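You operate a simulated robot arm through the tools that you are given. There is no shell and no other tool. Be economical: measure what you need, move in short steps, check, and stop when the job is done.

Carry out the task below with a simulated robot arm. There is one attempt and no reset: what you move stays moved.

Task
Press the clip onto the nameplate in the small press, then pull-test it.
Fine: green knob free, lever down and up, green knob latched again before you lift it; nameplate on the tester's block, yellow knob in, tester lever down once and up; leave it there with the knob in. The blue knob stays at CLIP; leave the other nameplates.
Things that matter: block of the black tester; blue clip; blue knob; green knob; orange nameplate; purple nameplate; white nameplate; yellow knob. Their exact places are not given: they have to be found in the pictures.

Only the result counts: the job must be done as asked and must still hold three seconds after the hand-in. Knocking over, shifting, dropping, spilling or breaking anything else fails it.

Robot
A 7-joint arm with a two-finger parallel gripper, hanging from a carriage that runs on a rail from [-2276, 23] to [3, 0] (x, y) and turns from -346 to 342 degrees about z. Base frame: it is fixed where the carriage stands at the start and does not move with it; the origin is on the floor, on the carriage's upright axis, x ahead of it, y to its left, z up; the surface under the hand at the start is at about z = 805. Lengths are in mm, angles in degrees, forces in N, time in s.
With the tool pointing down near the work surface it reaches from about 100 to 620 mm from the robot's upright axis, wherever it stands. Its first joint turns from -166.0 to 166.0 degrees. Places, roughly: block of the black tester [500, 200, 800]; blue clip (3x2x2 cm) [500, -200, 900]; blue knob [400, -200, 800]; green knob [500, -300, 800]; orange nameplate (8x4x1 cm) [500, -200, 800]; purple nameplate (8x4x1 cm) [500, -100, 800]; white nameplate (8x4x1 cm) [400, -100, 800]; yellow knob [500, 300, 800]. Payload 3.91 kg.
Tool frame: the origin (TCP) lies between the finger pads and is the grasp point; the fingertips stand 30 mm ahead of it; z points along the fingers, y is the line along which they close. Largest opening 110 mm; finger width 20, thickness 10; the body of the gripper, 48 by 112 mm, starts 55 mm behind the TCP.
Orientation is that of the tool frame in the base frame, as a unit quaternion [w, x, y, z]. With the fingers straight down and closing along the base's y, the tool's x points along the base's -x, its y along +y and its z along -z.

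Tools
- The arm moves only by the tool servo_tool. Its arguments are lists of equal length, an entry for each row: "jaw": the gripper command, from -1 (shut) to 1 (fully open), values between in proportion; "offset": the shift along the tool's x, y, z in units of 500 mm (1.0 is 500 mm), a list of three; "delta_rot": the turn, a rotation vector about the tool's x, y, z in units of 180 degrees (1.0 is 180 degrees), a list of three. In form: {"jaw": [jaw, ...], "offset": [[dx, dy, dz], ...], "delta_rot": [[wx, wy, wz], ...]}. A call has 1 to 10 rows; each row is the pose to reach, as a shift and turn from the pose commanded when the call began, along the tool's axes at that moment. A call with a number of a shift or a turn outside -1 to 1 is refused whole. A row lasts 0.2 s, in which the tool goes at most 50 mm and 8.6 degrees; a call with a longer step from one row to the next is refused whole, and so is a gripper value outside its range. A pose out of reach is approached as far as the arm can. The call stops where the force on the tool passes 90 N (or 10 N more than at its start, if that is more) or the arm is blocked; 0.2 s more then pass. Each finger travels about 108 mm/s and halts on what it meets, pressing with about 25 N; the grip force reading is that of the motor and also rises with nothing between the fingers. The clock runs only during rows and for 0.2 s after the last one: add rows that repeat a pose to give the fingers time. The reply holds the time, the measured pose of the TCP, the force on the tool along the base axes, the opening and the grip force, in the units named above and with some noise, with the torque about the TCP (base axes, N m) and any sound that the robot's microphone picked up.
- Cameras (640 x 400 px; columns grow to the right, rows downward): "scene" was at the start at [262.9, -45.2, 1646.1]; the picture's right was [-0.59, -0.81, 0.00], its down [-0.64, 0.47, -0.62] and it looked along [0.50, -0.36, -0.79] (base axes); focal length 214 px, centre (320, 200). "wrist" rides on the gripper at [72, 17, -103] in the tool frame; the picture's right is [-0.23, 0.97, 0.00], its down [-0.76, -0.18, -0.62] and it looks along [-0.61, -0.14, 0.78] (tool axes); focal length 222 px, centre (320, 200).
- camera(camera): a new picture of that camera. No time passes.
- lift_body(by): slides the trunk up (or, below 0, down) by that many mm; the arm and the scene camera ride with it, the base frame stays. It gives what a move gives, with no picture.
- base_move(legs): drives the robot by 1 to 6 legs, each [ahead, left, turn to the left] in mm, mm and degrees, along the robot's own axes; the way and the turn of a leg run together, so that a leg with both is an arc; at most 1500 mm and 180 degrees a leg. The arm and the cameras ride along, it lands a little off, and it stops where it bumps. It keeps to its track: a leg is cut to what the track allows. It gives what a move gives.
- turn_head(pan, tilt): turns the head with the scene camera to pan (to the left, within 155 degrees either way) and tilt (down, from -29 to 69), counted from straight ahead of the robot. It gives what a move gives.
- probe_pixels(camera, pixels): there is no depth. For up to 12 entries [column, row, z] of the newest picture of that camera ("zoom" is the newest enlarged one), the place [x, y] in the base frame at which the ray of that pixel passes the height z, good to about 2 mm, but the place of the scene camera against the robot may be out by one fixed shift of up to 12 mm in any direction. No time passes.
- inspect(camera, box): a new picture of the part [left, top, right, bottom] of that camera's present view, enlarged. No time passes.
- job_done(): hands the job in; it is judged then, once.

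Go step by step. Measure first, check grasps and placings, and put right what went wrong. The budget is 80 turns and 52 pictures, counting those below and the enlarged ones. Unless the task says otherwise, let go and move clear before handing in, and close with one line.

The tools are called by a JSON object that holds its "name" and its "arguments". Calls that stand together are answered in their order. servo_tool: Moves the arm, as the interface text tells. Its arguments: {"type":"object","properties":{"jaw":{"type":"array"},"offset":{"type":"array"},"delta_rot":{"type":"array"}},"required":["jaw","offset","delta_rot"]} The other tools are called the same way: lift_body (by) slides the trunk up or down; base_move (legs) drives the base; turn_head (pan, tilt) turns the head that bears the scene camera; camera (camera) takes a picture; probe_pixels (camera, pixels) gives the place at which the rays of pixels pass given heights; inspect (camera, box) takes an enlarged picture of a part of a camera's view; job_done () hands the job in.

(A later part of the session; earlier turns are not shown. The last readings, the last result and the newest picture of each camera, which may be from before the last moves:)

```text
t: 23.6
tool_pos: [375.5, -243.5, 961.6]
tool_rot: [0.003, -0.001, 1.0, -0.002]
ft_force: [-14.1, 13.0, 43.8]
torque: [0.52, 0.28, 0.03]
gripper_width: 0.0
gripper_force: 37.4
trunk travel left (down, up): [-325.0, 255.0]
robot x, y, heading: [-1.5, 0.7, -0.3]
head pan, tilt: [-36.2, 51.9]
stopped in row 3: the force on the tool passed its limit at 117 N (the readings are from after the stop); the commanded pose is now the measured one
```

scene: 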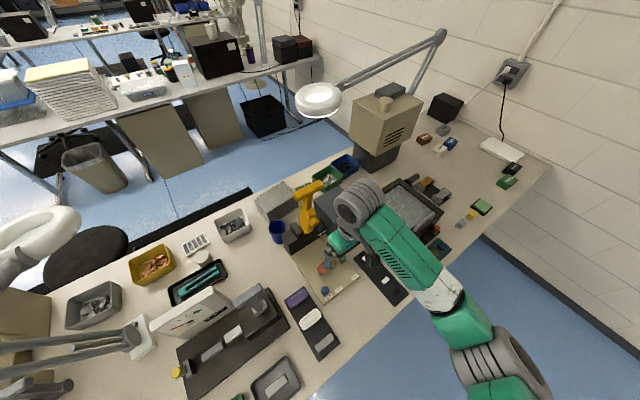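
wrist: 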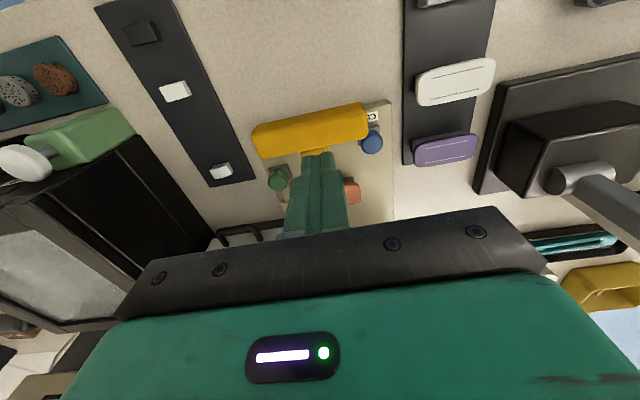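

Contact at tip z≈931. I'll press on more slowly to see whether it still gives.

{"name": "servo_tool", "arguments": {"jaw": [-1, -1, -1, -1, -1, -1, -1, -1], "offset": [[0, 0, 0.003], [0, 0, 0.006], [0, 0, 0.009], [0, 0, 0.012], [0, 0, 0.015], [0, 0, 0.018], [0, 0, 0.022], [0, 0, 0.026]], "delta_rot": [[0, 0, 0], [0, 0, 0], [0, 0, 0], [0, 0, 0], [0, 0, 0], [0, 0, 0], [0, 0, 0], [0, 0, 0]]}}

{"name": "inspect", "arguments": {"camera": "scene", "box": [280, 200, 400, 320]}}

```text
t: 24.2
tool_pos: [374.7, -242.4, 961.1]
tool_rot: [0.004, -0.003, 1.0, -0.003]
ft_force: [-14.6, 15.1, 48.4]
torque: [0.65, 0.38, 0.03]
gripper_width: 0.0
gripper_force: 37.8
trunk travel left (down, up): [-325.0, 255.0]
robot x, y, heading: [-4.0, 1.9, -0.0]
head pan, tilt: [-36.2, 51.9]
stopped in row 2: the force on the tool passed its limit at 95 N (the readings are from after the stop); the commanded pose is now the measured one
```

```text
3.33 times, centred on (340, 260) of scene
```

zoom: 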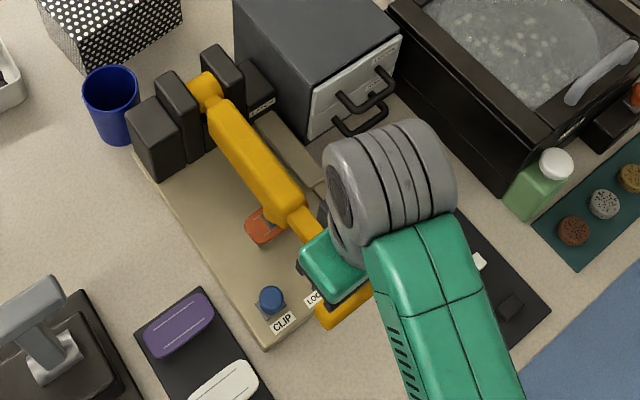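

It's rigid now: the lever is fully down. To raise it I'll come from below, fingers straddling the stem under the T-bar; the fitted pivot is about (620,939) with bar radius 251. First I move back and tilt 70° forward.

{"name": "servo_tool", "arguments": {"jaw": [-1, -1, -0.5, -0.18, -0.18, -0.18, -0.18, -0.18, -0.18, -0.18], "offset": [[0, 0, -0.08], [0.04, 0, -0.15], [0.1, 0, -0.17], [0.17, 0, -0.17], [0.24, 0, -0.16], [0.25, 0, -0.1], [0.25, 0, -0.04], [0.24, 0, 0], [0.22, 0, 0.05], [0.184, 0, 0.1]], "delta_rot": [[0, 0, 0], [0, -0.045, 0], [0, -0.09, 0], [0, -0.135, 0], [0, -0.18, 0], [0, -0.225, 0], [0, -0.27, 0], [0, -0.315, 0], [0, -0.36, 0], [0, -0.389, 0]]}}

{"name": "camera", "arguments": {"camera": "wrist"}}

{"name": "inspect", "arguments": {"camera": "scene", "box": [290, 220, 410, 320]}}

```text
t: 26.4
tool_pos: [283.9, -244.1, 910.4]
tool_rot: [0.577, -0.003, 0.817, -0.001]
ft_force: [-0.5, -0.3, 0.3]
torque: [0.01, 0.01, 0.03]
gripper_width: 45.1
gripper_force: 0.1
trunk travel left (down, up): [-325.0, 255.0]
robot x, y, heading: [2.6, -0.8, 0.2]
head pan, tilt: [-36.2, 51.9]
```

```text
13 pictures are left
```

wrist: 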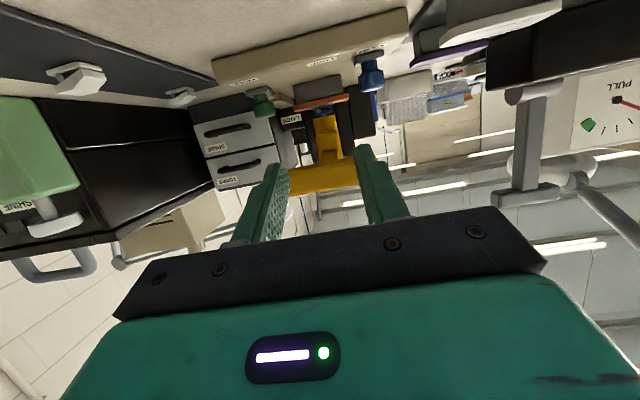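

```text
4.00 times, centred on (350, 270) of scene
```

zoom: 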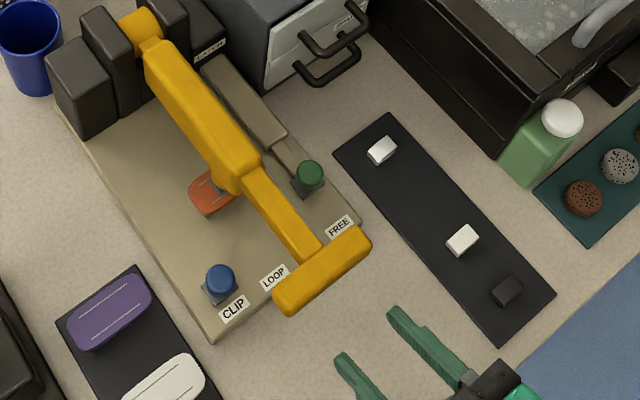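

{"name": "probe_pixels", "arguments": {"camera": "wrist", "pixels": [[322, 168, 895], [322, 168, 905], [322, 168, 915], [326, 190, 915], [326, 190, 925], [326, 190, 935], [278, 165, 900], [357, 147, 900]]}}

{"name": "inspect", "arguments": {"camera": "wrist", "box": [260, 100, 390, 230]}}

```text
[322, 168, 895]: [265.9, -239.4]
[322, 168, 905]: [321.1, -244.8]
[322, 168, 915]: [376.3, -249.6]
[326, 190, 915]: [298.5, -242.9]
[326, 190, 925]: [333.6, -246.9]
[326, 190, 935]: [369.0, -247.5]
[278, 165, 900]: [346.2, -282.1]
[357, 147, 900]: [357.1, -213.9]
```

```text
3.08 times, centred on (325, 165) of wrist
```

zoom: 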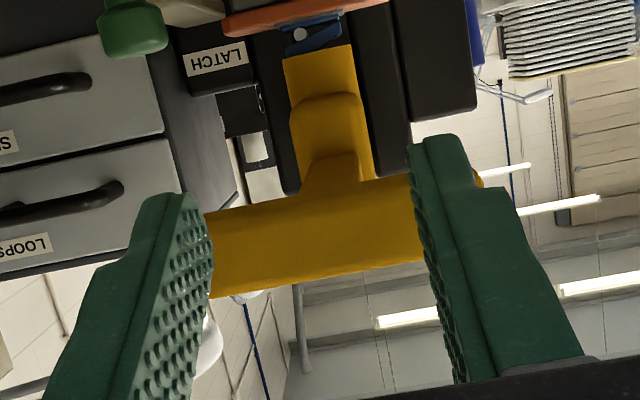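

The bar's underside is at z≈911. I'll slide the fingers beneath it, one on each side of the stem.

{"name": "servo_tool", "arguments": {"jaw": [-0.18, -0.18, -0.18], "offset": [[-0.001, -0.003, 0.06], [-0.003, -0.005, 0.12], [-0.0036, -0.005, 0.156]], "delta_rot": [[0, 0, 0], [0, 0, 0], [0, 0, 0]]}}

```text
t: 27.2
tool_pos: [358.1, -249.0, 883.5]
tool_rot: [0.576, -0.003, 0.817, -0.001]
ft_force: [0.1, -0.3, 0.3]
torque: [-0.03, 0.02, 0.02]
gripper_width: 45.1
gripper_force: 0.1
trunk travel left (down, up): [-325.0, 255.0]
robot x, y, heading: [2.8, 3.9, 0.1]
head pan, tilt: [-36.2, 51.9]
```

Fingers are under the bar without contact. I'll lift along the fitted arc, first half.

{"name": "servo_tool", "arguments": {"jaw": [-0.18, -0.18, -0.18, -0.18, -0.18, -0.18, -0.18, -0.18], "offset": [[-0.069, 0, -0.018], [-0.111, 0, -0.032], [-0.154, 0, -0.043], [-0.197, 0, -0.05], [-0.241, 0, -0.052], [-0.285, 0, -0.052], [-0.329, 0, -0.047], [-0.372, 0, -0.04]], "delta_rot": [[0, 0.011, 0], [0, 0.022, 0], [0, 0.031, 0], [0, 0.039, 0], [0, 0.047, 0], [0, 0.056, 0], [0, 0.069, 0], [0, 0.083, 0]]}}

{"name": "inspect", "arguments": {"camera": "scene", "box": [270, 180, 400, 300]}}

```text
t: 29.0
tool_pos: [397.6, -248.3, 1066.3]
tool_rot: [0.467, -0.002, 0.884, -0.002]
ft_force: [0.1, -0.6, -1.3]
torque: [0.01, -0.02, -0.01]
gripper_width: 45.2
gripper_force: 0.2
trunk travel left (down, up): [-325.0, 255.0]
robot x, y, heading: [-0.3, -3.1, 0.1]
head pan, tilt: [-36.2, 51.9]
```

```text
3.33 times, centred on (335, 240) of scene
```

zoom: 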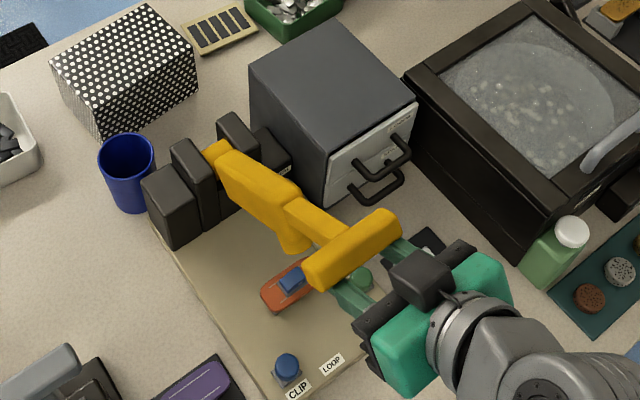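

The lever rides on the fingers, and the clip sits flat on the plate. Now the second half of the arc.

{"name": "servo_tool", "arguments": {"jaw": [-0.18, -0.18, -0.18, -0.18, -0.18, -0.18, -0.18, -0.18, -0.18, -0.18], "offset": [[-0.044, 0, 0], [-0.087, 0, 0.004], [-0.131, 0, 0.012], [-0.172, 0, 0.023], [-0.213, 0, 0.038], [-0.252, 0, 0.057], [-0.29, 0, 0.079], [-0.325, 0, 0.104], [-0.358, 0, 0.132], [-0.382, 0, 0.157]], "delta_rot": [[0, 0.014, 0], [0, 0.028, 0], [0, 0.042, 0], [0, 0.056, 0], [0, 0.069, 0], [0, 0.083, 0], [0, 0.097, 0], [0, 0.111, 0], [0, 0.122, 0], [0, 0.128, 0]]}}

{"name": "inspect", "arguments": {"camera": "scene", "box": [260, 165, 390, 285]}}

```text
t: 31.2
tool_pos: [565.1, -247.4, 1177.6]
tool_rot: [0.274, 0.0, 0.962, -0.001]
ft_force: [-33.4, 0.8, -5.0]
torque: [0.27, 0.19, -0.86]
gripper_width: 44.4
gripper_force: 0.0
trunk travel left (down, up): [-325.0, 255.0]
robot x, y, heading: [-1.3, -2.0, -0.1]
head pan, tilt: [-36.2, 51.9]
```

```text
3.33 times, centred on (325, 225) of scene
```

zoom: 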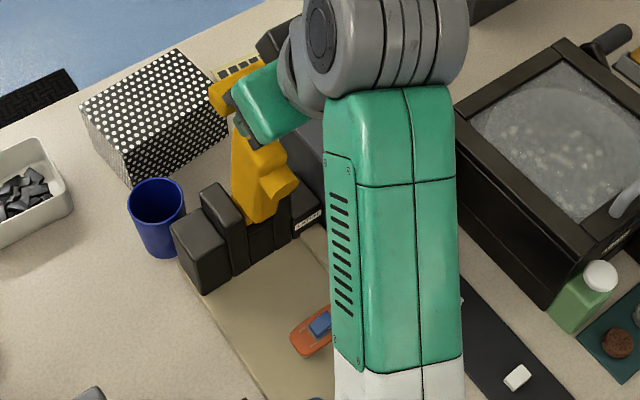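

The lever is up against its stop (33 N). Now I'll back away, straighten the tool and go in front of the green knob with closed fingers.

{"name": "servo_tool", "arguments": {"jaw": [-0.18, -0.18, -0.18, -0.18, -1, -1, -1, -1, -1], "offset": [[0.07, 0, -0.045], [0.14, 0, -0.09], [0.21, 0, -0.13], [0.265, 0, -0.165], [0.306, -0.026, -0.107], [0.347, -0.053, -0.049], [0.388, -0.079, 0.009], [0.429, -0.106, 0.067], [0.47, -0.132, 0.126]], "delta_rot": [[0, 0, 0], [0, 0, 0], [0, 0, 0], [0, 0, 0], [0, 0.036, 0], [0, 0.071, 0], [0, 0.107, 0], [0, 0.142, 0], [0, 0.178, 0]]}}

{"name": "camera", "arguments": {"camera": "wrist"}}

```text
t: 33.2
tool_pos: [409.1, -310.3, 1001.2]
tool_rot: [0.003, -0.002, 1.0, -0.002]
ft_force: [-0.3, 0.2, 0.3]
torque: [-0.01, -0.03, 0.01]
gripper_width: 0.2
gripper_force: 24.5
trunk travel left (down, up): [-325.0, 255.0]
robot x, y, heading: [-0.6, -0.6, -0.0]
head pan, tilt: [-36.2, 51.9]
```

```text
8 pictures are left
```

wrist: 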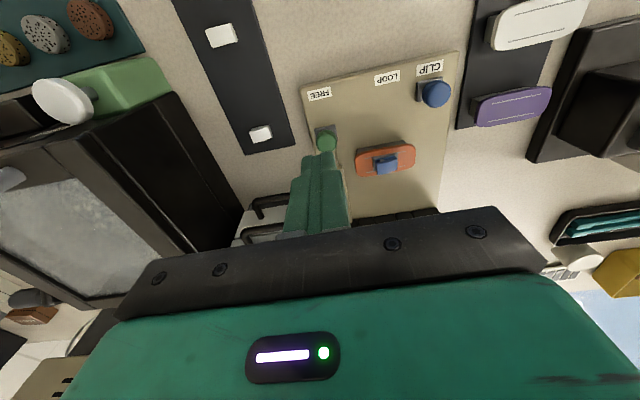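

{"name": "probe_pixels", "arguments": {"camera": "wrist", "pixels": [[327, 138, 845], [358, 163, 825], [413, 155, 825], [385, 149, 825], [388, 172, 825], [386, 162, 835], [362, 174, 825], [411, 145, 825]]}}

```text
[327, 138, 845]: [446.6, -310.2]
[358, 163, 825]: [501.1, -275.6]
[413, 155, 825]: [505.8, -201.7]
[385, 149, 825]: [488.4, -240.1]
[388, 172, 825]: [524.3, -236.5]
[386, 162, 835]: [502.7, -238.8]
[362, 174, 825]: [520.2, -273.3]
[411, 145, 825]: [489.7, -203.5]
```

Knob at (447,-310), plate centre about (504,-238). I'll drop in front of the knob and push it +x to the latch.

{"name": "servo_tool", "arguments": {"jaw": [-1, -1, -1, -1, -1, -1, -1, -1, -1, -1], "offset": [[0.01, -0.002, 0.09], [0.01, -0.002, 0.18], [0.01, -0.002, 0.272], [-0.02, -0.002, 0.272], [-0.036, -0.003, 0.272], [-0.052, -0.003, 0.272], [-0.068, -0.004, 0.272], [-0.082, -0.004, 0.272], [-0.092, -0.004, 0.272], [-0.098, -0.004, 0.272]], "delta_rot": [[0, 0, 0], [0, 0, 0], [0, 0, 0], [0, 0, 0], [0, 0, 0], [0, 0, 0], [0, 0, 0], [0, 0, 0], [0, 0, 0], [0, 0, 0]]}}

```text
t: 35.4
tool_pos: [455.6, -315.2, 865.4]
tool_rot: [0.002, -0.001, 1.0, -0.002]
ft_force: [-14.3, 1.0, 5.8]
torque: [0.11, 0.31, 0.07]
gripper_width: 0.2
gripper_force: 24.9
trunk travel left (down, up): [-325.0, 255.0]
robot x, y, heading: [0.4, 0.2, -0.0]
head pan, tilt: [-36.2, 51.9]
```

Resistance is 14 N, so I'll push a few mm more to be sure it's at the stop.

{"name": "servo_tool", "arguments": {"jaw": [-1, -1, -1, -1], "offset": [[-0.005, 0, 0], [-0.01, 0, 0], [-0.015, 0, 0], [-0.018, 0, 0]], "delta_rot": [[0, 0, 0], [0, 0, 0], [0, 0, 0], [0, 0, 0]]}}

```text
t: 36.4
tool_pos: [456.4, -317.5, 860.6]
tool_rot: [-0.004, -0.001, 1.0, -0.002]
ft_force: [-54.4, -0.6, 22.8]
torque: [-0.12, 0.89, 0.14]
gripper_width: 0.0
gripper_force: 25.4
trunk travel left (down, up): [-325.0, 255.0]
robot x, y, heading: [-0.7, 0.9, 0.1]
head pan, tilt: [-36.2, 51.9]
```

The knob is hard on the latch stop (54 N), back at x≈479. Now I'll refine the plate's outline at its likely height (about 845) and back off.

{"name": "probe_pixels", "arguments": {"camera": "wrist", "pixels": [[358, 163, 845], [413, 155, 845], [385, 149, 845], [388, 172, 845], [362, 174, 845], [411, 145, 845], [386, 162, 855]]}}

{"name": "servo_tool", "arguments": {"jaw": [-1, -1, -0.4, 0, 0.2, 0.2, 0.2, 0.2], "offset": [[0.03, 0, 0], [0.03, 0, -0.08], [0.02, 0.02, -0.16], [0, 0.05, -0.2], [-0.03, 0.08, -0.22], [-0.05, 0.11, -0.22], [-0.07, 0.14, -0.22], [-0.08, 0.154, -0.22]], "delta_rot": [[0, 0, 0], [0, 0, 0], [0, 0, -0.045], [0, 0, -0.09], [0, 0, -0.135], [0, 0, -0.18], [0, 0, -0.225], [0, 0, -0.27]]}}

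```text
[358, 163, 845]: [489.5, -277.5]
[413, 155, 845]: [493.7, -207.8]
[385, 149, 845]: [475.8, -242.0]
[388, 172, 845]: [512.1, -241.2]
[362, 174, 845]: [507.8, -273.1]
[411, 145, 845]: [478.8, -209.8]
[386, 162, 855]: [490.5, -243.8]
```

```text
t: 38.2
tool_pos: [502.2, -245.1, 976.6]
tool_rot: [0.0, -0.409, 0.913, -0.006]
ft_force: [-13.0, -26.7, -0.2]
torque: [2.16, -1.06, -1.58]
gripper_width: 66.0
gripper_force: 0.2
trunk travel left (down, up): [-325.0, 255.0]
robot x, y, heading: [-2.0, -1.5, -0.2]
head pan, tilt: [-36.2, 51.9]
```

Something at +x,+y presses on the hand, likely the lever's nub against the yawed gripper. I'll back straight off in -x and undo the yaw; I'll pick the plate with no yaw and a slight tilt instead.

{"name": "servo_tool", "arguments": {"jaw": [0.2, 0.2, 0.4, 0.6, 0.85, 0.85, 0.85, 0.85], "offset": [[0.046, 0.052, 0], [0.093, 0.105, 0], [0.093, 0.105, 0], [0.093, 0.105, 0], [0.093, 0.105, 0], [0.093, 0.105, 0], [0.093, 0.105, 0], [0.093, 0.105, 0]], "delta_rot": [[0, 0, 0], [0, 0, 0.03], [0, 0, 0.075], [0, 0, 0.12], [0, 0, 0.165], [0, 0, 0.21], [0, 0, 0.25], [0, 0, 0.27]]}}

{"name": "camera", "arguments": {"camera": "wrist"}}

```text
t: 40.0
tool_pos: [438.0, -237.2, 974.8]
tool_rot: [0.003, 0.0, 1.0, -0.003]
ft_force: [0.1, 0.0, 0.4]
torque: [0.0, 0.02, 0.03]
gripper_width: 102.0
gripper_force: 0.1
trunk travel left (down, up): [-325.0, 255.0]
robot x, y, heading: [-1.3, -1.1, 0.1]
head pan, tilt: [-36.2, 51.9]
```

```text
7 pictures are left
```

wrist: 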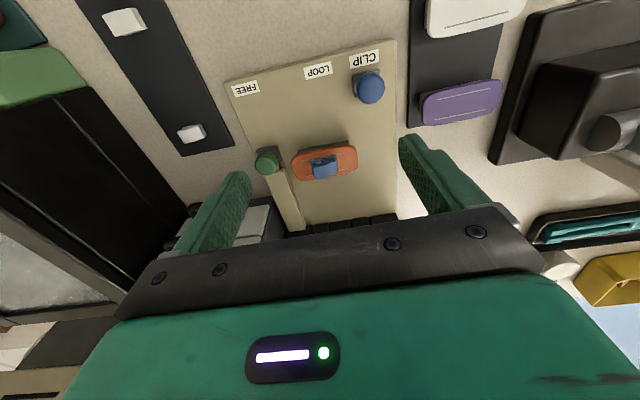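

{"name": "probe_pixels", "arguments": {"camera": "wrist", "pixels": [[292, 167, 825], [292, 167, 845], [357, 157, 825], [357, 157, 845], [323, 149, 825], [323, 149, 845], [325, 181, 825], [325, 181, 845], [266, 161, 845], [324, 166, 855], [369, 87, 845]]}}

```text
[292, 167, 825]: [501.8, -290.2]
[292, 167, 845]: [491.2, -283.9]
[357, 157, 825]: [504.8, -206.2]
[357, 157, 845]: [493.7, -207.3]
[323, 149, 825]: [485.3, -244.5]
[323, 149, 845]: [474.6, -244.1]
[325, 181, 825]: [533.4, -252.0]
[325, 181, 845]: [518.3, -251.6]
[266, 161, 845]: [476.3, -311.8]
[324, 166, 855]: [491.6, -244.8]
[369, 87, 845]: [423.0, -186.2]
```

The green knob is back at the LATCH end, and the plate's centre is about (498,-244). Beside it the bar leaves no room for y-fingers, so I'll grip across x with yaw 90° and the hand leaning to +y, away from the lever. First I shift to y=-150 and yaw.

{"name": "servo_tool", "arguments": {"jaw": [0.1, 0.1, 0.1, 0.1, 0.1, 0.1, 0.1, 0.1, 0.1, 0.1], "offset": [[0.026, 0.05, -0.03], [0.026, 0.1, -0.06], [0.026, 0.15, -0.07], [0.026, 0.174, -0.07], [0.026, 0.174, -0.07], [0.026, 0.174, -0.07], [0.026, 0.174, -0.07], [0.026, 0.174, -0.07], [0.026, 0.174, -0.07], [0.026, 0.174, -0.07]], "delta_rot": [[0, 0, -0.047], [0, 0, -0.094], [0, 0, -0.141], [0, 0, -0.188], [0, 0, -0.235], [0, 0, -0.282], [0, 0, -0.329], [0, 0, -0.376], [0, 0, -0.423], [0, 0, -0.47]]}}

```text
t: 42.2
tool_pos: [422.7, -150.6, 1008.6]
tool_rot: [0.001, -0.675, 0.738, -0.003]
ft_force: [-0.1, 0.6, -0.3]
torque: [-0.01, 0.03, -0.02]
gripper_width: 60.5
gripper_force: 0.0
trunk travel left (down, up): [-325.0, 255.0]
robot x, y, heading: [1.3, -1.0, -0.1]
head pan, tilt: [-36.2, 51.9]
```

{"name": "servo_tool", "arguments": {"jaw": [0.1, 0.1, 0.1, 0.1], "offset": [[0.004, -0.037, 0.003], [0.008, -0.075, 0.006], [0.012, -0.112, 0.009], [0.016, -0.15, 0.011]], "delta_rot": [[0, 0.035, -0.004], [0, 0.07, -0.008], [0, 0.105, -0.012], [0, 0.139, -0.017]]}}

{"name": "camera", "arguments": {"camera": "wrist"}}

```text
t: 43.2
tool_pos: [496.0, -167.3, 1005.5]
tool_rot: [-0.16, -0.677, 0.702, -0.151]
ft_force: [0.1, 0.7, -0.7]
torque: [0.0, -0.02, -0.01]
gripper_width: 60.4
gripper_force: 0.1
trunk travel left (down, up): [-325.0, 255.0]
robot x, y, heading: [-0.2, -3.4, 0.0]
head pan, tilt: [-36.2, 51.9]
```

```text
6 pictures are left
```

wrist: 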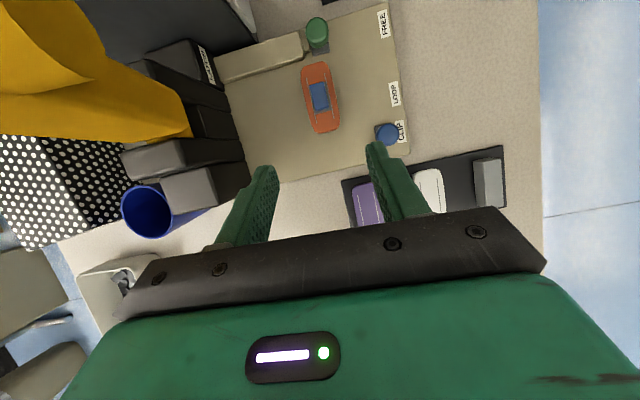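

{"name": "probe_pixels", "arguments": {"camera": "wrist", "pixels": [[306, 100, 845], [335.5, 95, 845], [315, 63, 845], [327, 132, 845], [306, 100, 835], [335.5, 95, 835], [315, 63, 835], [327, 132, 835], [319, 97, 855], [317, 34, 845]]}}

```text
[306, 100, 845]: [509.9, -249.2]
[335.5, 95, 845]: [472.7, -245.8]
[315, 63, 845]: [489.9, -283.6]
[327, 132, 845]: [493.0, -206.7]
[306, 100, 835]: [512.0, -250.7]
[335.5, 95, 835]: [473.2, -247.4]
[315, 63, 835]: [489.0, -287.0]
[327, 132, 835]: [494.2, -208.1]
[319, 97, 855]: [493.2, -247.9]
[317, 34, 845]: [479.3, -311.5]
```

Plate centre is x≈492, top z≈848. Descending 150 mm along the tool axis brings it to (493,-232,870), where I grip across x.

{"name": "servo_tool", "arguments": {"jaw": [0.1, 0.1, 0.1, 0.1, 0.1, -1, -1, -1], "offset": [[0, 0.002, 0.08], [0, 0.002, 0.16], [0, 0.002, 0.22], [0, 0.002, 0.27], [0, 0.002, 0.3], [0, 0.002, 0.3], [0, 0.002, 0.3], [0, 0.002, 0.3]], "delta_rot": [[0, 0, 0], [0, 0, 0], [0, 0, 0], [0, 0, 0], [0, 0, 0], [0, 0, 0], [0, 0, 0], [0, 0, 0]]}}

```text
t: 45.0
tool_pos: [492.3, -229.3, 869.3]
tool_rot: [-0.159, -0.677, 0.703, -0.151]
ft_force: [-0.7, 0.5, 0.4]
torque: [-0.03, -0.01, 0.03]
gripper_width: 35.0
gripper_force: 24.7
trunk travel left (down, up): [-325.0, 255.0]
robot x, y, heading: [-1.4, 1.8, 0.3]
head pan, tilt: [-36.2, 51.9]
```

It closed on 35.0 mm. I'll lift a little straight up and check.

{"name": "servo_tool", "arguments": {"jaw": [-1, -1, -1, -1], "offset": [[0, 0, -0.01], [0, 0, -0.03], [0, 0, -0.07], [0, 0, -0.12]], "delta_rot": [[0, 0, 0], [0, 0, 0], [0, 0, 0], [0, 0, 0]]}}

{"name": "inspect", "arguments": {"camera": "wrist", "box": [220, 60, 440, 210]}}

```text
t: 46.0
tool_pos: [494.9, -204.1, 921.2]
tool_rot: [-0.16, -0.677, 0.703, -0.15]
ft_force: [0.9, 0.2, -0.1]
torque: [0.03, 0.02, 0.02]
gripper_width: 34.7
gripper_force: 25.3
trunk travel left (down, up): [-325.0, 255.0]
robot x, y, heading: [-1.6, -2.0, 0.1]
head pan, tilt: [-36.2, 51.9]
```

```text
2.67 times, centred on (330, 135) of wrist
```

zoom: 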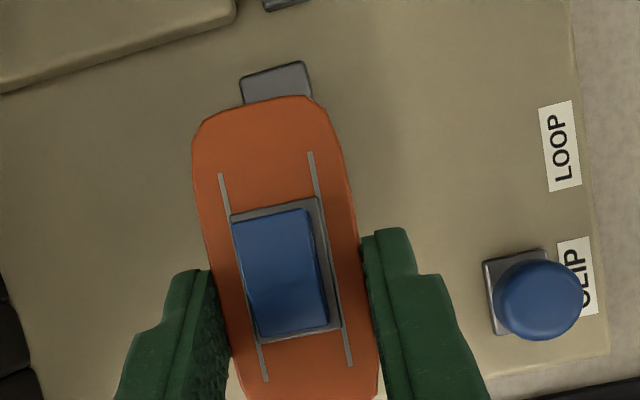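

The plate with the clip flush on it is held firmly. I'll raise and carry it over toward the tester.

{"name": "servo_tool", "arguments": {"jaw": [-1, -1, -1, -1, -1, -1, -1, -1, -1, -1], "offset": [[0.03, 0, -0.0625], [0.06, 0.001, -0.125], [0.09, 0.002, -0.188], [0.119, 0.002, -0.25], [0.0325, 0.0105, -0.291], [-0.054, 0.019, -0.332], [-0.1405, 0.0275, -0.373], [-0.227, 0.036, -0.414], [-0.3135, 0.0445, -0.456], [-0.4, 0.053, -0.497]], "delta_rot": [[0, 0, 0], [0, 0, 0], [0, 0, 0], [0, 0, 0], [0, 0, 0], [0, 0, 0], [0, 0, 0], [0, 0, 0], [0, 0, 0], [0, 0, 0]]}}

{"name": "servo_tool", "arguments": {"jaw": [-1, -1, -1, -1, -1], "offset": [[-0.075, 0.0074, -0.0354], [-0.149, 0.0148, -0.0708], [-0.224, 0.0222, -0.106], [-0.298, 0.0296, -0.142], [-0.373, 0.037, -0.177]], "delta_rot": [[0, 0, 0], [0, 0, 0], [0, 0, 0], [0, 0, 0], [0, 0, 0]]}}

{"name": "camera", "arguments": {"camera": "wrist"}}

```text
t: 47.9
tool_pos: [482.5, -21.5, 1063.6]
tool_rot: [-0.17, -0.656, 0.718, -0.158]
ft_force: [1.5, -43.1, 8.1]
torque: [-0.71, -0.22, -0.44]
gripper_width: 34.6
gripper_force: 24.6
trunk travel left (down, up): [-325.0, 255.0]
robot x, y, heading: [-0.1, 2.3, -0.3]
head pan, tilt: [-36.2, 51.9]
stopped in row 9: the force on the tool passed its limit at 105 N (the readings are from after the stop); the commanded pose is now the measured one
```

```text
t: 48.2
tool_pos: [481.9, -20.0, 1063.9]
tool_rot: [-0.175, -0.643, 0.727, -0.163]
ft_force: [0.9, -49.2, 11.6]
torque: [-0.79, -0.14, -0.72]
gripper_width: 34.6
gripper_force: 24.9
trunk travel left (down, up): [-325.0, 255.0]
robot x, y, heading: [-1.0, 1.3, -0.8]
head pan, tilt: [-36.2, 51.9]
stopped in row 1: the force on the tool passed its limit at 111 N (the readings are from after the stop); the commanded pose is now the measured one
```

```text
4 pictures are left
```

wrist: 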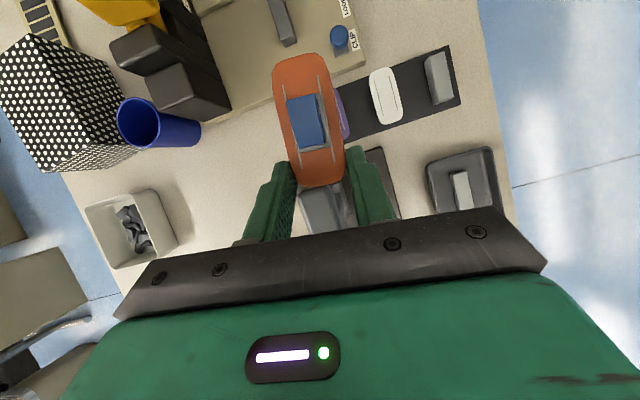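

The hand hit the tester's tall T-handle end (about (508,-20,1035)). I'll back off in -y, go well above it, and restore the yaw lost.

{"name": "servo_tool", "arguments": {"jaw": [-1, -1, -1, -1, -1], "offset": [[0.027, 0, 0.013], [0.054, 0, 0.026], [0.09, 0, -0.05], [0.131, 0, -0.136], [0.174, 0, -0.226]], "delta_rot": [[0, 0, 0], [0, 0, 0], [0.004, 0, -0.008], [0.008, 0, -0.016], [0.0114, 0, -0.024]]}}

```text
t: 49.5
tool_pos: [476.6, -30.1, 1204.4]
tool_rot: [-0.165, -0.68, 0.695, -0.164]
ft_force: [1.6, -0.1, -0.5]
torque: [0.0, -0.01, -0.01]
gripper_width: 34.7
gripper_force: 25.1
trunk travel left (down, up): [-325.0, 255.0]
robot x, y, heading: [2.2, -0.4, -0.4]
head pan, tilt: [-36.2, 51.9]
```

{"name": "servo_tool", "arguments": {"jaw": [-1, -1, -1, -1, -1, -1, -1, -1, -1], "offset": [[-0.068, 0.003, -0.032], [-0.136, 0.006, -0.065], [-0.203, 0.009, -0.097], [-0.271, 0.012, -0.129], [-0.348, 0.02, -0.117], [-0.425, 0.028, -0.105], [-0.502, 0.037, -0.093], [-0.579, 0.046, -0.08], [-0.654, 0.054, -0.068]], "delta_rot": [[0, 0, 0], [0, 0, 0], [0, 0, 0], [0, 0, 0], [0, 0, 0], [0, 0, 0], [0, 0, 0], [0, 0, 0], [0, 0, 0]]}}

{"name": "camera", "arguments": {"camera": "wrist"}}

```text
t: 51.5
tool_pos: [457.4, 277.7, 1083.0]
tool_rot: [-0.166, -0.679, 0.696, -0.165]
ft_force: [1.1, -0.5, -0.3]
torque: [0.03, 0.03, 0.04]
gripper_width: 34.5
gripper_force: 25.1
trunk travel left (down, up): [-325.0, 255.0]
robot x, y, heading: [3.2, 2.2, -0.4]
head pan, tilt: [-36.2, 51.9]
```

```text
3 pictures are left
```

wrist: 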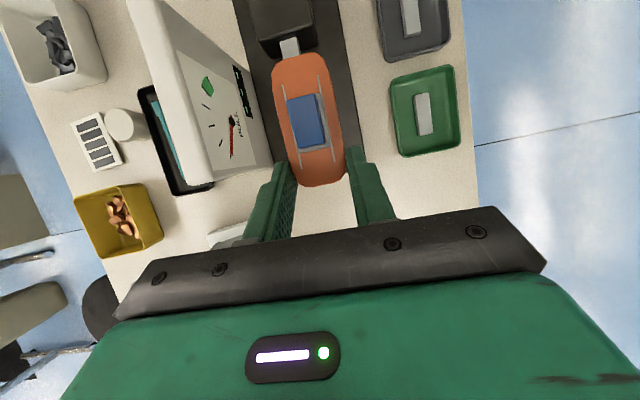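

The held plate hides the block. I'll step aside by 90 mm in -x and lower a bit for an unobstructed look.

{"name": "servo_tool", "arguments": {"jaw": [-1, -1, -1], "offset": [[-0.018, 0.06, 0.043], [-0.036, 0.12, 0.087], [-0.054, 0.179, 0.13]], "delta_rot": [[0, 0, 0], [0, 0, 0], [0, 0, 0]]}}

{"name": "camera", "arguments": {"camera": "wrist"}}

```text
t: 52.2
tool_pos: [367.1, 273.9, 1014.6]
tool_rot: [-0.165, -0.679, 0.696, -0.165]
ft_force: [0.5, 0.6, -0.3]
torque: [0.02, 0.01, -0.03]
gripper_width: 34.5
gripper_force: 25.0
trunk travel left (down, up): [-325.0, 255.0]
robot x, y, heading: [1.2, 2.0, -0.2]
head pan, tilt: [-36.2, 51.9]
```

```text
2 pictures are left
```

wrist: 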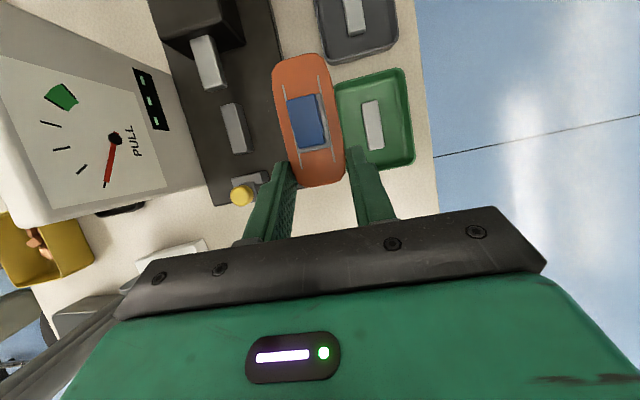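

{"name": "probe_pixels", "arguments": {"camera": "wrist", "pixels": [[230, 103, 830], [240, 152, 830], [230, 103, 850], [240, 152, 850], [223, 128, 840], [244, 126, 840], [203, 40, 840], [213, 87, 840], [242, 195, 840], [262, 178, 840], [266, 0, 810], [284, 60, 810]]}}

{"name": "probe_pixels", "arguments": {"camera": "scene", "pixels": [[212.2, 351.4, 830], [212.2, 351.4, 850], [175.5, 371.6, 840], [232.7, 334, 840]]}}

```text
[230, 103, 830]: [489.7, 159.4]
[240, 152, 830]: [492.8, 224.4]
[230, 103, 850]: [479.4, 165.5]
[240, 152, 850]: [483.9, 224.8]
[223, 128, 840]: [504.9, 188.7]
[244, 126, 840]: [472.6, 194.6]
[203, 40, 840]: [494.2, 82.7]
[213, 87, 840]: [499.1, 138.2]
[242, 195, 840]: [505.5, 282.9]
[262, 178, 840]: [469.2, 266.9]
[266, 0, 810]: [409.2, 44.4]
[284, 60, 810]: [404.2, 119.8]
```

```text
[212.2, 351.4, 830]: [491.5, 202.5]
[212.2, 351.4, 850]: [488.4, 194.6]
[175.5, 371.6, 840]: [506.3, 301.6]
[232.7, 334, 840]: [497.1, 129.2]
```

Block centre is about (483,194,847), turned about -4°; the plate has slid ~23 mm toward -y in the grip but is still held. Checking the gauge panel's clearance next.

{"name": "probe_pixels", "arguments": {"camera": "wrist", "pixels": [[200, 185, 815], [200, 185, 900], [172, 90, 815], [172, 90, 900], [172, 90, 950], [75, 5, 950], [75, 5, 900]]}}

{"name": "probe_pixels", "arguments": {"camera": "scene", "pixels": [[187.6, 339.3, 815], [235, 310, 815], [187.6, 339.3, 870], [235, 310, 870], [149.9, 328.4, 900], [210.6, 287.5, 900], [149.9, 328.4, 950], [210.6, 287.5, 950]]}}

```text
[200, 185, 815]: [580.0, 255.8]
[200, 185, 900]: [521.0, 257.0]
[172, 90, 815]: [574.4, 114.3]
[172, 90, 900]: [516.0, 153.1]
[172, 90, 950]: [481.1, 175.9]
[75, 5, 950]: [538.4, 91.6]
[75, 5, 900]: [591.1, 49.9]
```

```text
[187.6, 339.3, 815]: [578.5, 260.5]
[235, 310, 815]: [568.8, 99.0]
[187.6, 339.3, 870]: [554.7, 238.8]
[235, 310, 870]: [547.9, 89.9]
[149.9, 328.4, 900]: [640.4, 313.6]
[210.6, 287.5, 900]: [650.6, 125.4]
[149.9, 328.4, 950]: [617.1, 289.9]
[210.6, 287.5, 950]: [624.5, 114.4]
```

Panel is clear (near edge x≈575). I'll move above the block and correct the yaw and tilt slightly.

{"name": "servo_tool", "arguments": {"jaw": [-1, -1, -1, -1, -1], "offset": [[-0.001, -0.059, 0.02], [-0.002, -0.118, 0.06], [-0.003, -0.177, 0.11], [-0.0046, -0.235, 0.178], [-0.0046, -0.235, 0.178]], "delta_rot": [[-0.0015, -0.002, 0.003], [-0.003, -0.004, 0.006], [-0.0046, -0.006, 0.01], [-0.0062, -0.008, 0.013], [-0.0062, -0.008, 0.013]]}}

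```text
t: 53.5
tool_pos: [485.6, 231.1, 933.8]
tool_rot: [-0.16, -0.665, 0.713, -0.152]
ft_force: [0.4, -0.3, 0.5]
torque: [0.03, 0.02, 0.02]
gripper_width: 34.5
gripper_force: 25.5
trunk travel left (down, up): [-325.0, 255.0]
robot x, y, heading: [1.7, 0.2, -0.4]
head pan, tilt: [-36.2, 51.9]
```

{"name": "servo_tool", "arguments": {"jaw": [-1, -1, -1, -1, -1], "offset": [[-0.0172, 0, 0.036], [-0.0301, 0, 0.0631], [-0.0361, 0, 0.0757], [-0.0404, 0, 0.0847], [-0.043, 0, 0.0901]], "delta_rot": [[0, 0, 0], [0, 0, 0], [0, 0, 0], [0, 0, 0], [0, 0, 0]]}}

```text
t: 54.6
tool_pos: [487.2, 232.1, 884.2]
tool_rot: [-0.16, -0.664, 0.714, -0.152]
ft_force: [-0.2, 0.6, -0.1]
torque: [0.04, 0.02, -0.03]
gripper_width: 34.7
gripper_force: 25.1
trunk travel left (down, up): [-325.0, 255.0]
robot x, y, heading: [0.6, 0.6, -0.3]
head pan, tilt: [-36.2, 51.9]
```

No contact yet at TCP z=884. I'll go down in 2–3 mm steps.

{"name": "servo_tool", "arguments": {"jaw": [-1, -1, -1], "offset": [[-0.0022, 0.003, 0.0045], [-0.0043, 0.004, 0.009], [-0.0052, 0.004, 0.0108]], "delta_rot": [[0, 0, 0], [0, 0, 0], [0, 0, 0]]}}

```text
t: 55.5
tool_pos: [483.3, 231.9, 878.9]
tool_rot: [-0.16, -0.666, 0.713, -0.152]
ft_force: [0.5, 0.0, -0.5]
torque: [-0.01, -0.02, -0.01]
gripper_width: 34.5
gripper_force: 24.9
trunk travel left (down, up): [-325.0, 255.0]
robot x, y, heading: [-1.1, -2.3, -0.4]
head pan, tilt: [-36.2, 51.9]
```

{"name": "servo_tool", "arguments": {"jaw": [-1, -1, -1], "offset": [[-0.0017, 0, 0.0036], [-0.0034, 0, 0.0072], [-0.0043, 0, 0.009]], "delta_rot": [[0, 0, 0], [0, 0, 0], [0, 0, 0]]}}

```text
t: 56.2
tool_pos: [483.1, 230.4, 872.6]
tool_rot: [-0.161, -0.664, 0.714, -0.153]
ft_force: [-0.1, -0.7, -0.6]
torque: [0.0, -0.02, 0.01]
gripper_width: 34.5
gripper_force: 24.9
trunk travel left (down, up): [-325.0, 255.0]
robot x, y, heading: [-0.8, -0.7, -0.7]
head pan, tilt: [-36.2, 51.9]
```

{"name": "servo_tool", "arguments": {"jaw": [-1, -1, -1], "offset": [[-0.0017, 0, 0.0036], [-0.0034, 0, 0.0072], [-0.0043, 0, 0.009]], "delta_rot": [[0, 0, 0], [0, 0, 0], [0, 0, 0]]}}

```text
t: 57.0
tool_pos: [482.8, 230.8, 870.1]
tool_rot: [-0.159, -0.665, 0.713, -0.152]
ft_force: [0.9, 0.0, -0.6]
torque: [0.01, -0.01, 0.05]
gripper_width: 34.6
gripper_force: 25.6
trunk travel left (down, up): [-325.0, 255.0]
robot x, y, heading: [0.8, 0.2, -0.7]
head pan, tilt: [-36.2, 51.9]
```

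{"name": "servo_tool", "arguments": {"jaw": [-1, -1, -1, -1], "offset": [[-0.0017, 0, 0.0036], [-0.0034, 0, 0.0072], [-0.0052, 0, 0.0108], [-0.0052, 0, 0.0108]], "delta_rot": [[0, 0, 0], [0, 0, 0], [0, 0, 0], [0, 0, 0]]}}

```text
t: 58.0
tool_pos: [484.4, 232.5, 864.0]
tool_rot: [-0.159, -0.665, 0.714, -0.154]
ft_force: [-2.8, -1.3, 22.6]
torque: [-0.45, 0.08, -0.05]
gripper_width: 34.4
gripper_force: 24.7
trunk travel left (down, up): [-325.0, 255.0]
robot x, y, heading: [0.1, 2.3, -0.6]
head pan, tilt: [-36.2, 51.9]
```

Contact: 22 N, acting about 20 mm toward the plate's middle, so it is on the block. I'll check with one enlarged picture before releasing.

{"name": "inspect", "arguments": {"camera": "wrist", "box": [200, 0, 440, 200]}}

```text
2.00 times, centred on (320, 100) of wrist
```

zoom: 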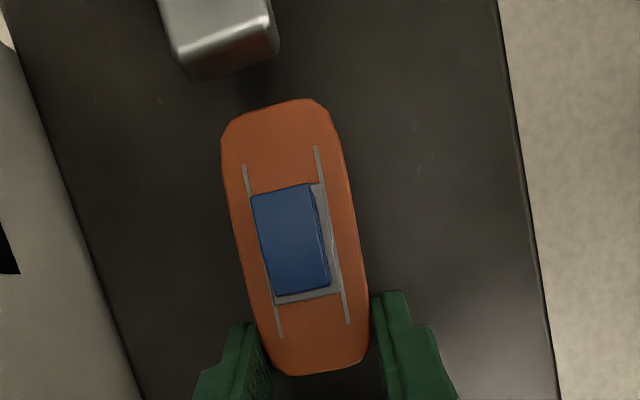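

{"name": "probe_pixels", "arguments": {"camera": "zoom", "pixels": [[272, 102, 845], [315, 374, 845], [232, 240, 845], [356, 230, 845], [230, 75, 840], [225, 45, 850], [165, 25, 850], [275, 15, 850], [289, 240, 852]]}}

```text
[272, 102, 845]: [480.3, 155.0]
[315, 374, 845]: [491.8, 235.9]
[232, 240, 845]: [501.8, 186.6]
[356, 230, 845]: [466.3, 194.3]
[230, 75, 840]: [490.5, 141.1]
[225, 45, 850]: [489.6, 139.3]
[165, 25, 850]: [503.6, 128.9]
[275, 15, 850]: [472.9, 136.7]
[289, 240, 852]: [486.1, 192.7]
```

{"name": "probe_pixels", "arguments": {"camera": "zoom", "pixels": [[35, 110, 812], [140, 395, 812], [497, 10, 812], [556, 390, 812], [247, 165, 847], [279, 335, 847], [315, 150, 847], [347, 322, 847]]}}

```text
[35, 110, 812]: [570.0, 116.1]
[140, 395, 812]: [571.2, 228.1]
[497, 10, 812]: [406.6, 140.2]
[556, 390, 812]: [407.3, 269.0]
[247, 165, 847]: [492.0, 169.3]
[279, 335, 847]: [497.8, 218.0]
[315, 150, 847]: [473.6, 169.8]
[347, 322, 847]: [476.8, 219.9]
```

Plate centre (485.5,195.5) but about 5° off the tester's axis (base edges run at ~0.5°, centre x≈489). I'll lift 4 mm, turn it back 4.5°, set it down and open.

{"name": "servo_tool", "arguments": {"jaw": [-1, -1, -1, -1, -1, -0.2, 0, 0], "offset": [[0.0034, 0, -0.0072], [0.0034, -0.001, -0.0072], [0.0034, -0.001, -0.0072], [0, -0.001, 0], [0, -0.001, 0], [0, -0.001, 0], [0, -0.001, 0], [0, -0.001, 0]], "delta_rot": [[0, 0, 0], [0.0054, 0, -0.0113], [0.0107, 0, -0.0225], [0.0107, 0, -0.0225], [0.0107, 0, -0.0225], [0.0107, 0, -0.0225], [0.0107, 0, -0.0225], [0.0107, 0, -0.0225]]}}

```text
t: 59.9
tool_pos: [484.6, 233.0, 862.2]
tool_rot: [0.155, 0.692, -0.687, 0.159]
ft_force: [-0.4, 0.0, 0.2]
torque: [-0.01, -0.02, -0.02]
gripper_width: 55.0
gripper_force: 0.0
trunk travel left (down, up): [-325.0, 255.0]
robot x, y, heading: [-0.4, -0.7, -0.5]
head pan, tilt: [-36.2, 51.9]
```

Released. Now I'll retreat along the tool axis, straighten up, close and come down on the +y side of the yellow knob at about (489,282,868).

{"name": "servo_tool", "arguments": {"jaw": [0, 0, -0.3, -1, -1, -1, -1, -1, -1], "offset": [[0, 0, -0.055], [0, 0, -0.11], [0, 0, -0.16], [-0.043, -0.006, -0.21], [-0.086, -0.011, -0.259], [-0.086, -0.011, -0.259], [-0.086, -0.011, -0.259], [-0.118, -0.011, -0.192], [-0.15, -0.011, -0.127]], "delta_rot": [[0, 0, 0], [0, 0, 0], [0, 0, 0], [0, -0.04, 0], [0, -0.08, 0], [0, -0.12, 0], [0, -0.142, 0], [0, -0.142, 0], [0, -0.142, 0]]}}

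{"name": "camera", "arguments": {"camera": "wrist"}}

```text
t: 61.9
tool_pos: [488.9, 328.0, 888.2]
tool_rot: [-0.002, 0.71, -0.704, 0.002]
ft_force: [-0.3, 0.8, 0.2]
torque: [0.0, 0.03, 0.01]
gripper_width: 0.0
gripper_force: 25.2
trunk travel left (down, up): [-325.0, 255.0]
robot x, y, heading: [2.1, -2.8, -0.6]
head pan, tilt: [-36.2, 51.9]
```

```text
0 pictures are left
```

wrist: 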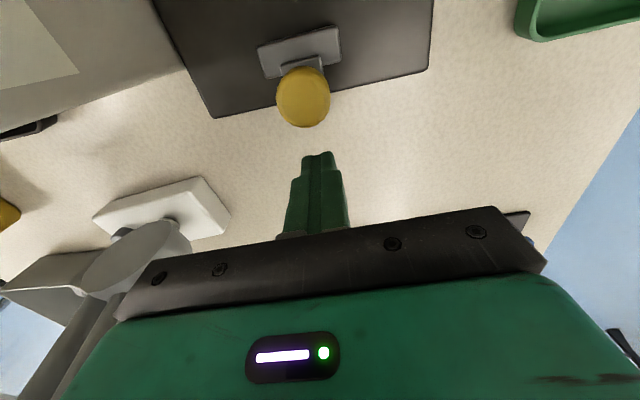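

The knob is right in front of the fingers (pixel (303,97), about (487,284)). I'll push it in along -y.

{"name": "servo_tool", "arguments": {"jaw": [-1, -1, -1, -1, -1, -1, -1, -1, -1, -1], "offset": [[0, 0, 0.016], [0.036, 0, 0.016], [0.048, 0, 0.016], [0.06, 0, 0.016], [0.072, 0, 0.016], [0.084, 0, 0.016], [0.096, 0, 0.016], [0.108, 0, 0.016], [0.12, 0, 0.016], [0.132, 0, 0.016]], "delta_rot": [[0, 0, 0], [0, 0, 0], [0, 0, 0], [0, 0, 0], [0, 0, 0], [0, 0, 0], [0, 0, 0], [0, 0, 0], [0, 0, 0], [0, 0, 0]]}}

```text
t: 64.0
tool_pos: [488.1, 281.6, 883.1]
tool_rot: [-0.01, 0.714, -0.701, -0.007]
ft_force: [6.3, 74.9, -28.3]
torque: [2.18, -0.43, -0.04]
gripper_width: 0.0
gripper_force: 25.2
trunk travel left (down, up): [-325.0, 255.0]
robot x, y, heading: [2.7, -0.7, -0.6]
head pan, tilt: [-36.2, 51.9]
```

The knob went in about 26 mm and now resists with 75 N, so it is in. Next is the tester lever: handle about (499,28,1022), hub about (505,28,870). I'll rise and carry the hand over behind it while unyawing.

{"name": "servo_tool", "arguments": {"jaw": [-1, -1, -1, -1, -1, -1, -1, -1, -1, -1], "offset": [[-0.096, 0, 0], [-0.136, 0, -0.07], [-0.136, 0, -0.16], [-0.136, 0, -0.256], [-0.136, 0, -0.35], [-0.12, -0.01, -0.44], [-0.03, -0.02, -0.46], [0.06, -0.04, -0.46], [0.15, -0.06, -0.46], [0.24, -0.08, -0.46]], "delta_rot": [[0, 0, 0], [0, 0, 0], [0, 0, 0], [0, 0, 0.046], [0, 0, 0.092], [0, 0, 0.138], [0, 0, 0.184], [0, 0, 0.23], [0, 0, 0.276], [0, 0, 0.322]]}}

```text
t: 66.2
tool_pos: [529.9, 147.7, 1110.5]
tool_rot: [0.003, -0.28, 0.96, 0.0]
ft_force: [0.2, 0.5, 0.1]
torque: [0.0, 0.01, 0.0]
gripper_width: 0.0
gripper_force: 25.0
trunk travel left (down, up): [-325.0, 255.0]
robot x, y, heading: [-3.2, 1.5, -0.5]
head pan, tilt: [-36.2, 51.9]
```

{"name": "servo_tool", "arguments": {"jaw": [-1, -1, -1, -1, -1, -1], "offset": [[0.024, -0.055, 0], [0.048, -0.11, 0], [0.073, -0.165, 0], [0.097, -0.22, 0], [0.097, -0.22, 0.07], [0.097, -0.22, 0.14]], "delta_rot": [[0, 0, 0.045], [0, 0, 0.09], [0, 0, 0.135], [0, 0, 0.181], [0, 0, 0.181], [0, 0, 0.181]]}}

```text
t: 67.7
tool_pos: [547.1, 21.4, 1041.5]
tool_rot: [0.003, -0.001, 1.0, 0.0]
ft_force: [-0.1, -0.8, 0.7]
torque: [0.04, -0.03, 0.05]
gripper_width: 0.1
gripper_force: 24.8
trunk travel left (down, up): [-325.0, 255.0]
robot x, y, heading: [-0.5, 2.3, -0.5]
head pan, tilt: [-36.2, 51.9]
```

I'm behind the handle. Now the downstroke along the arc toward -x.

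{"name": "servo_tool", "arguments": {"jaw": [-1, -1, -1, -1, -1, -1, -1, -1, -1, -1], "offset": [[0.071, 0, -0.004], [0.123, 0, -0.004], [0.174, 0, 0.006], [0.224, 0, 0.024], [0.27, 0, 0.051], [0.311, 0, 0.086], [0.344, 0, 0.128], [0.369, 0, 0.177], [0.385, 0, 0.23], [0.39, 0, 0.256]], "delta_rot": [[0, 0, 0], [0, 0, 0], [0, 0, 0], [0, 0, 0], [0, 0, 0], [0, 0, 0], [0, 0, 0], [0, 0, 0], [0, 0, 0], [0, 0, 0]]}}

```text
t: 69.3
tool_pos: [390.7, 22.2, 991.1]
tool_rot: [0.019, 0.002, 1.0, 0.002]
ft_force: [24.7, 4.2, 52.3]
torque: [-0.25, -0.26, -0.76]
gripper_width: 0.2
gripper_force: 25.4
trunk travel left (down, up): [-325.0, 255.0]
robot x, y, heading: [0.4, -1.4, -0.7]
head pan, tilt: [-36.2, 51.9]
stopped in row 8: the force on the tool passed its limit at 128 N (the readings are from after the stop); the commanded pose is now the measured one
```

Resistance at lever angle ≈57–65° (force normal to the lever). I'll push on along the tangent in small steps to see whether it's a stop or just the pull load.

{"name": "servo_tool", "arguments": {"jaw": [-1, -1, -1, -1, -1, -1, -1, -1], "offset": [[0.003, 0, 0.006], [0.006, 0, 0.013], [0.009, 0, 0.02], [0.011, 0, 0.027], [0.013, 0, 0.034], [0.015, 0, 0.041], [0.017, 0, 0.048], [0.019, 0, 0.055]], "delta_rot": [[0, 0, 0], [0, 0, 0], [0, 0, 0], [0, 0, 0], [0, 0, 0], [0, 0, 0], [0, 0, 0], [0, 0, 0]]}}

```text
t: 69.7
tool_pos: [389.8, 21.9, 991.6]
tool_rot: [0.025, 0.001, 1.0, 0.002]
ft_force: [19.8, 7.1, 58.7]
torque: [0.03, -0.1, -0.38]
gripper_width: 0.0
gripper_force: 24.9
trunk travel left (down, up): [-325.0, 255.0]
robot x, y, heading: [-3.7, -0.8, -0.5]
head pan, tilt: [-36.2, 51.9]
stopped in row 2: the force on the tool passed its limit at 98 N (the readings are from after the stop); the commanded pose is now the measured one
```

It's rigid: that's the bottom stop. Now I'll bring the fingers in front of and under the bar (tilt 55°), straddling the stem.

{"name": "servo_tool", "arguments": {"jaw": [-1, -1, -0.5, -0.18, -0.18, -0.18, -0.18, -0.18, -0.18, -0.18], "offset": [[0, 0, -0.077], [0.053, 0.004, -0.15], [0.131, 0.008, -0.174], [0.203, 0.008, -0.147], [0.226, 0.008, -0.088], [0.219, 0.008, -0.028], [0.201, 0.008, 0.023], [0.182, 0.008, 0.044], [0.123, 0.008, 0.09], [0.064, 0.008, 0.136]], "delta_rot": [[0, 0, 0], [0, -0.0413, 0], [0, -0.0826, 0], [0, -0.124, 0], [0, -0.165, 0], [0, -0.2065, 0], [0, -0.248, 0], [0, -0.289, 0], [0, -0.289, 0], [0, -0.289, 0]]}}

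```text
t: 71.7
tool_pos: [335.9, 22.3, 990.3]
tool_rot: [0.44, 0.003, 0.898, -0.002]
ft_force: [-42.5, -14.9, 35.1]
torque: [-0.21, -0.52, -0.37]
gripper_width: 44.7
gripper_force: 0.1
out of reach, approached as far as the arm can: row 4, 5, 6, 7, 8, 9
trunk travel left (down, up): [-325.0, 255.0]
robot x, y, heading: [-3.2, -2.4, -0.6]
head pan, tilt: [-36.2, 51.9]
stopped in row 9: the force on the tool passed its limit at 176 N (the readings are from after the stop); the commanded pose is now the measured one
```

The arm could not retract that close to its own axis and touched the bar's front. I'll drive the carriage back 100 mm, which pulls the hand straight back and gives it room.

{"name": "base_move", "arguments": {"legs": [[-100, 0, 0]]}}

```text
t: 72.8
tool_pos: [245.3, 25.7, 990.9]
tool_rot: [0.442, 0.004, 0.897, -0.001]
ft_force: [-0.7, 0.8, -0.5]
torque: [0.0, -0.01, 0.04]
gripper_width: 45.2
gripper_force: 0.0
trunk travel left (down, up): [-325.0, 255.0]
robot x, y, heading: [-98.3, -2.2, -0.2]
head pan, tilt: [-36.2, 51.9]
5 turns are left
```

I have clearance now. I'll lower, slide under the bar and lift the first half of the arc.

{"name": "servo_tool", "arguments": {"jaw": [-0.18, -0.18, -0.18, -0.18, -0.18, -0.18, -0.18, -0.18, -0.18, -0.18], "offset": [[0.042, 0, 0.064], [0.076, 0, 0.134], [0.043, 0, 0.209], [-0.018, 0, 0.263], [-0.062, 0, 0.264], [-0.088, 0, 0.261], [-0.113, 0, 0.261], [-0.139, 0, 0.263], [-0.164, 0, 0.268], [-0.189, 0, 0.274]], "delta_rot": [[0, 0, 0], [0, 0, 0], [0, 0, 0], [0, 0, 0], [0, 0, 0], [0, 0.013, 0], [0, 0.024, 0], [0, 0.036, 0], [0, 0.047, 0], [0, 0.058, 0]]}}

```text
t: 75.0
tool_pos: [410.5, 23.3, 979.5]
tool_rot: [0.357, 0.003, 0.934, 0.0]
ft_force: [-2.0, 1.4, -1.0]
torque: [0.02, -0.03, -0.02]
gripper_width: 44.9
gripper_force: 0.1
trunk travel left (down, up): [-325.0, 255.0]
robot x, y, heading: [-99.3, 1.6, -0.4]
head pan, tilt: [-36.2, 51.9]
4 turns are left
```

{"name": "servo_tool", "arguments": {"jaw": [-0.18, -0.18, -0.18, -0.18, -0.18, -0.18, -0.18, -0.18, -0.18, -0.18], "offset": [[-0.025, 0, 0.004], [-0.05, 0, 0.011], [-0.074, 0, 0.019], [-0.092, 0, 0.027], [-0.11, 0, 0.037], [-0.127, 0, 0.048], [-0.14, 0, 0.056], [-0.151, 0, 0.066], [-0.161, 0, 0.076], [-0.17, 0, 0.084]], "delta_rot": [[0, 0.011, 0], [0, 0.022, 0], [0, 0.033, 0], [0, 0.042, 0], [0, 0.05, 0], [0, 0.058, 0], [0, 0.067, 0], [0, 0.067, 0], [0, 0.067, 0], [0, 0.067, 0]]}}

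```text
t: 77.2
tool_pos: [484.4, 25.3, 998.7]
tool_rot: [0.248, 0.004, 0.969, 0.0]
ft_force: [-80.2, -2.0, -0.7]
torque: [0.06, -2.05, -1.17]
gripper_width: 45.2
gripper_force: 0.3
trunk travel left (down, up): [-325.0, 255.0]
robot x, y, heading: [-96.4, 2.2, -0.4]
head pan, tilt: [-36.2, 51.9]
3 turns are left
```

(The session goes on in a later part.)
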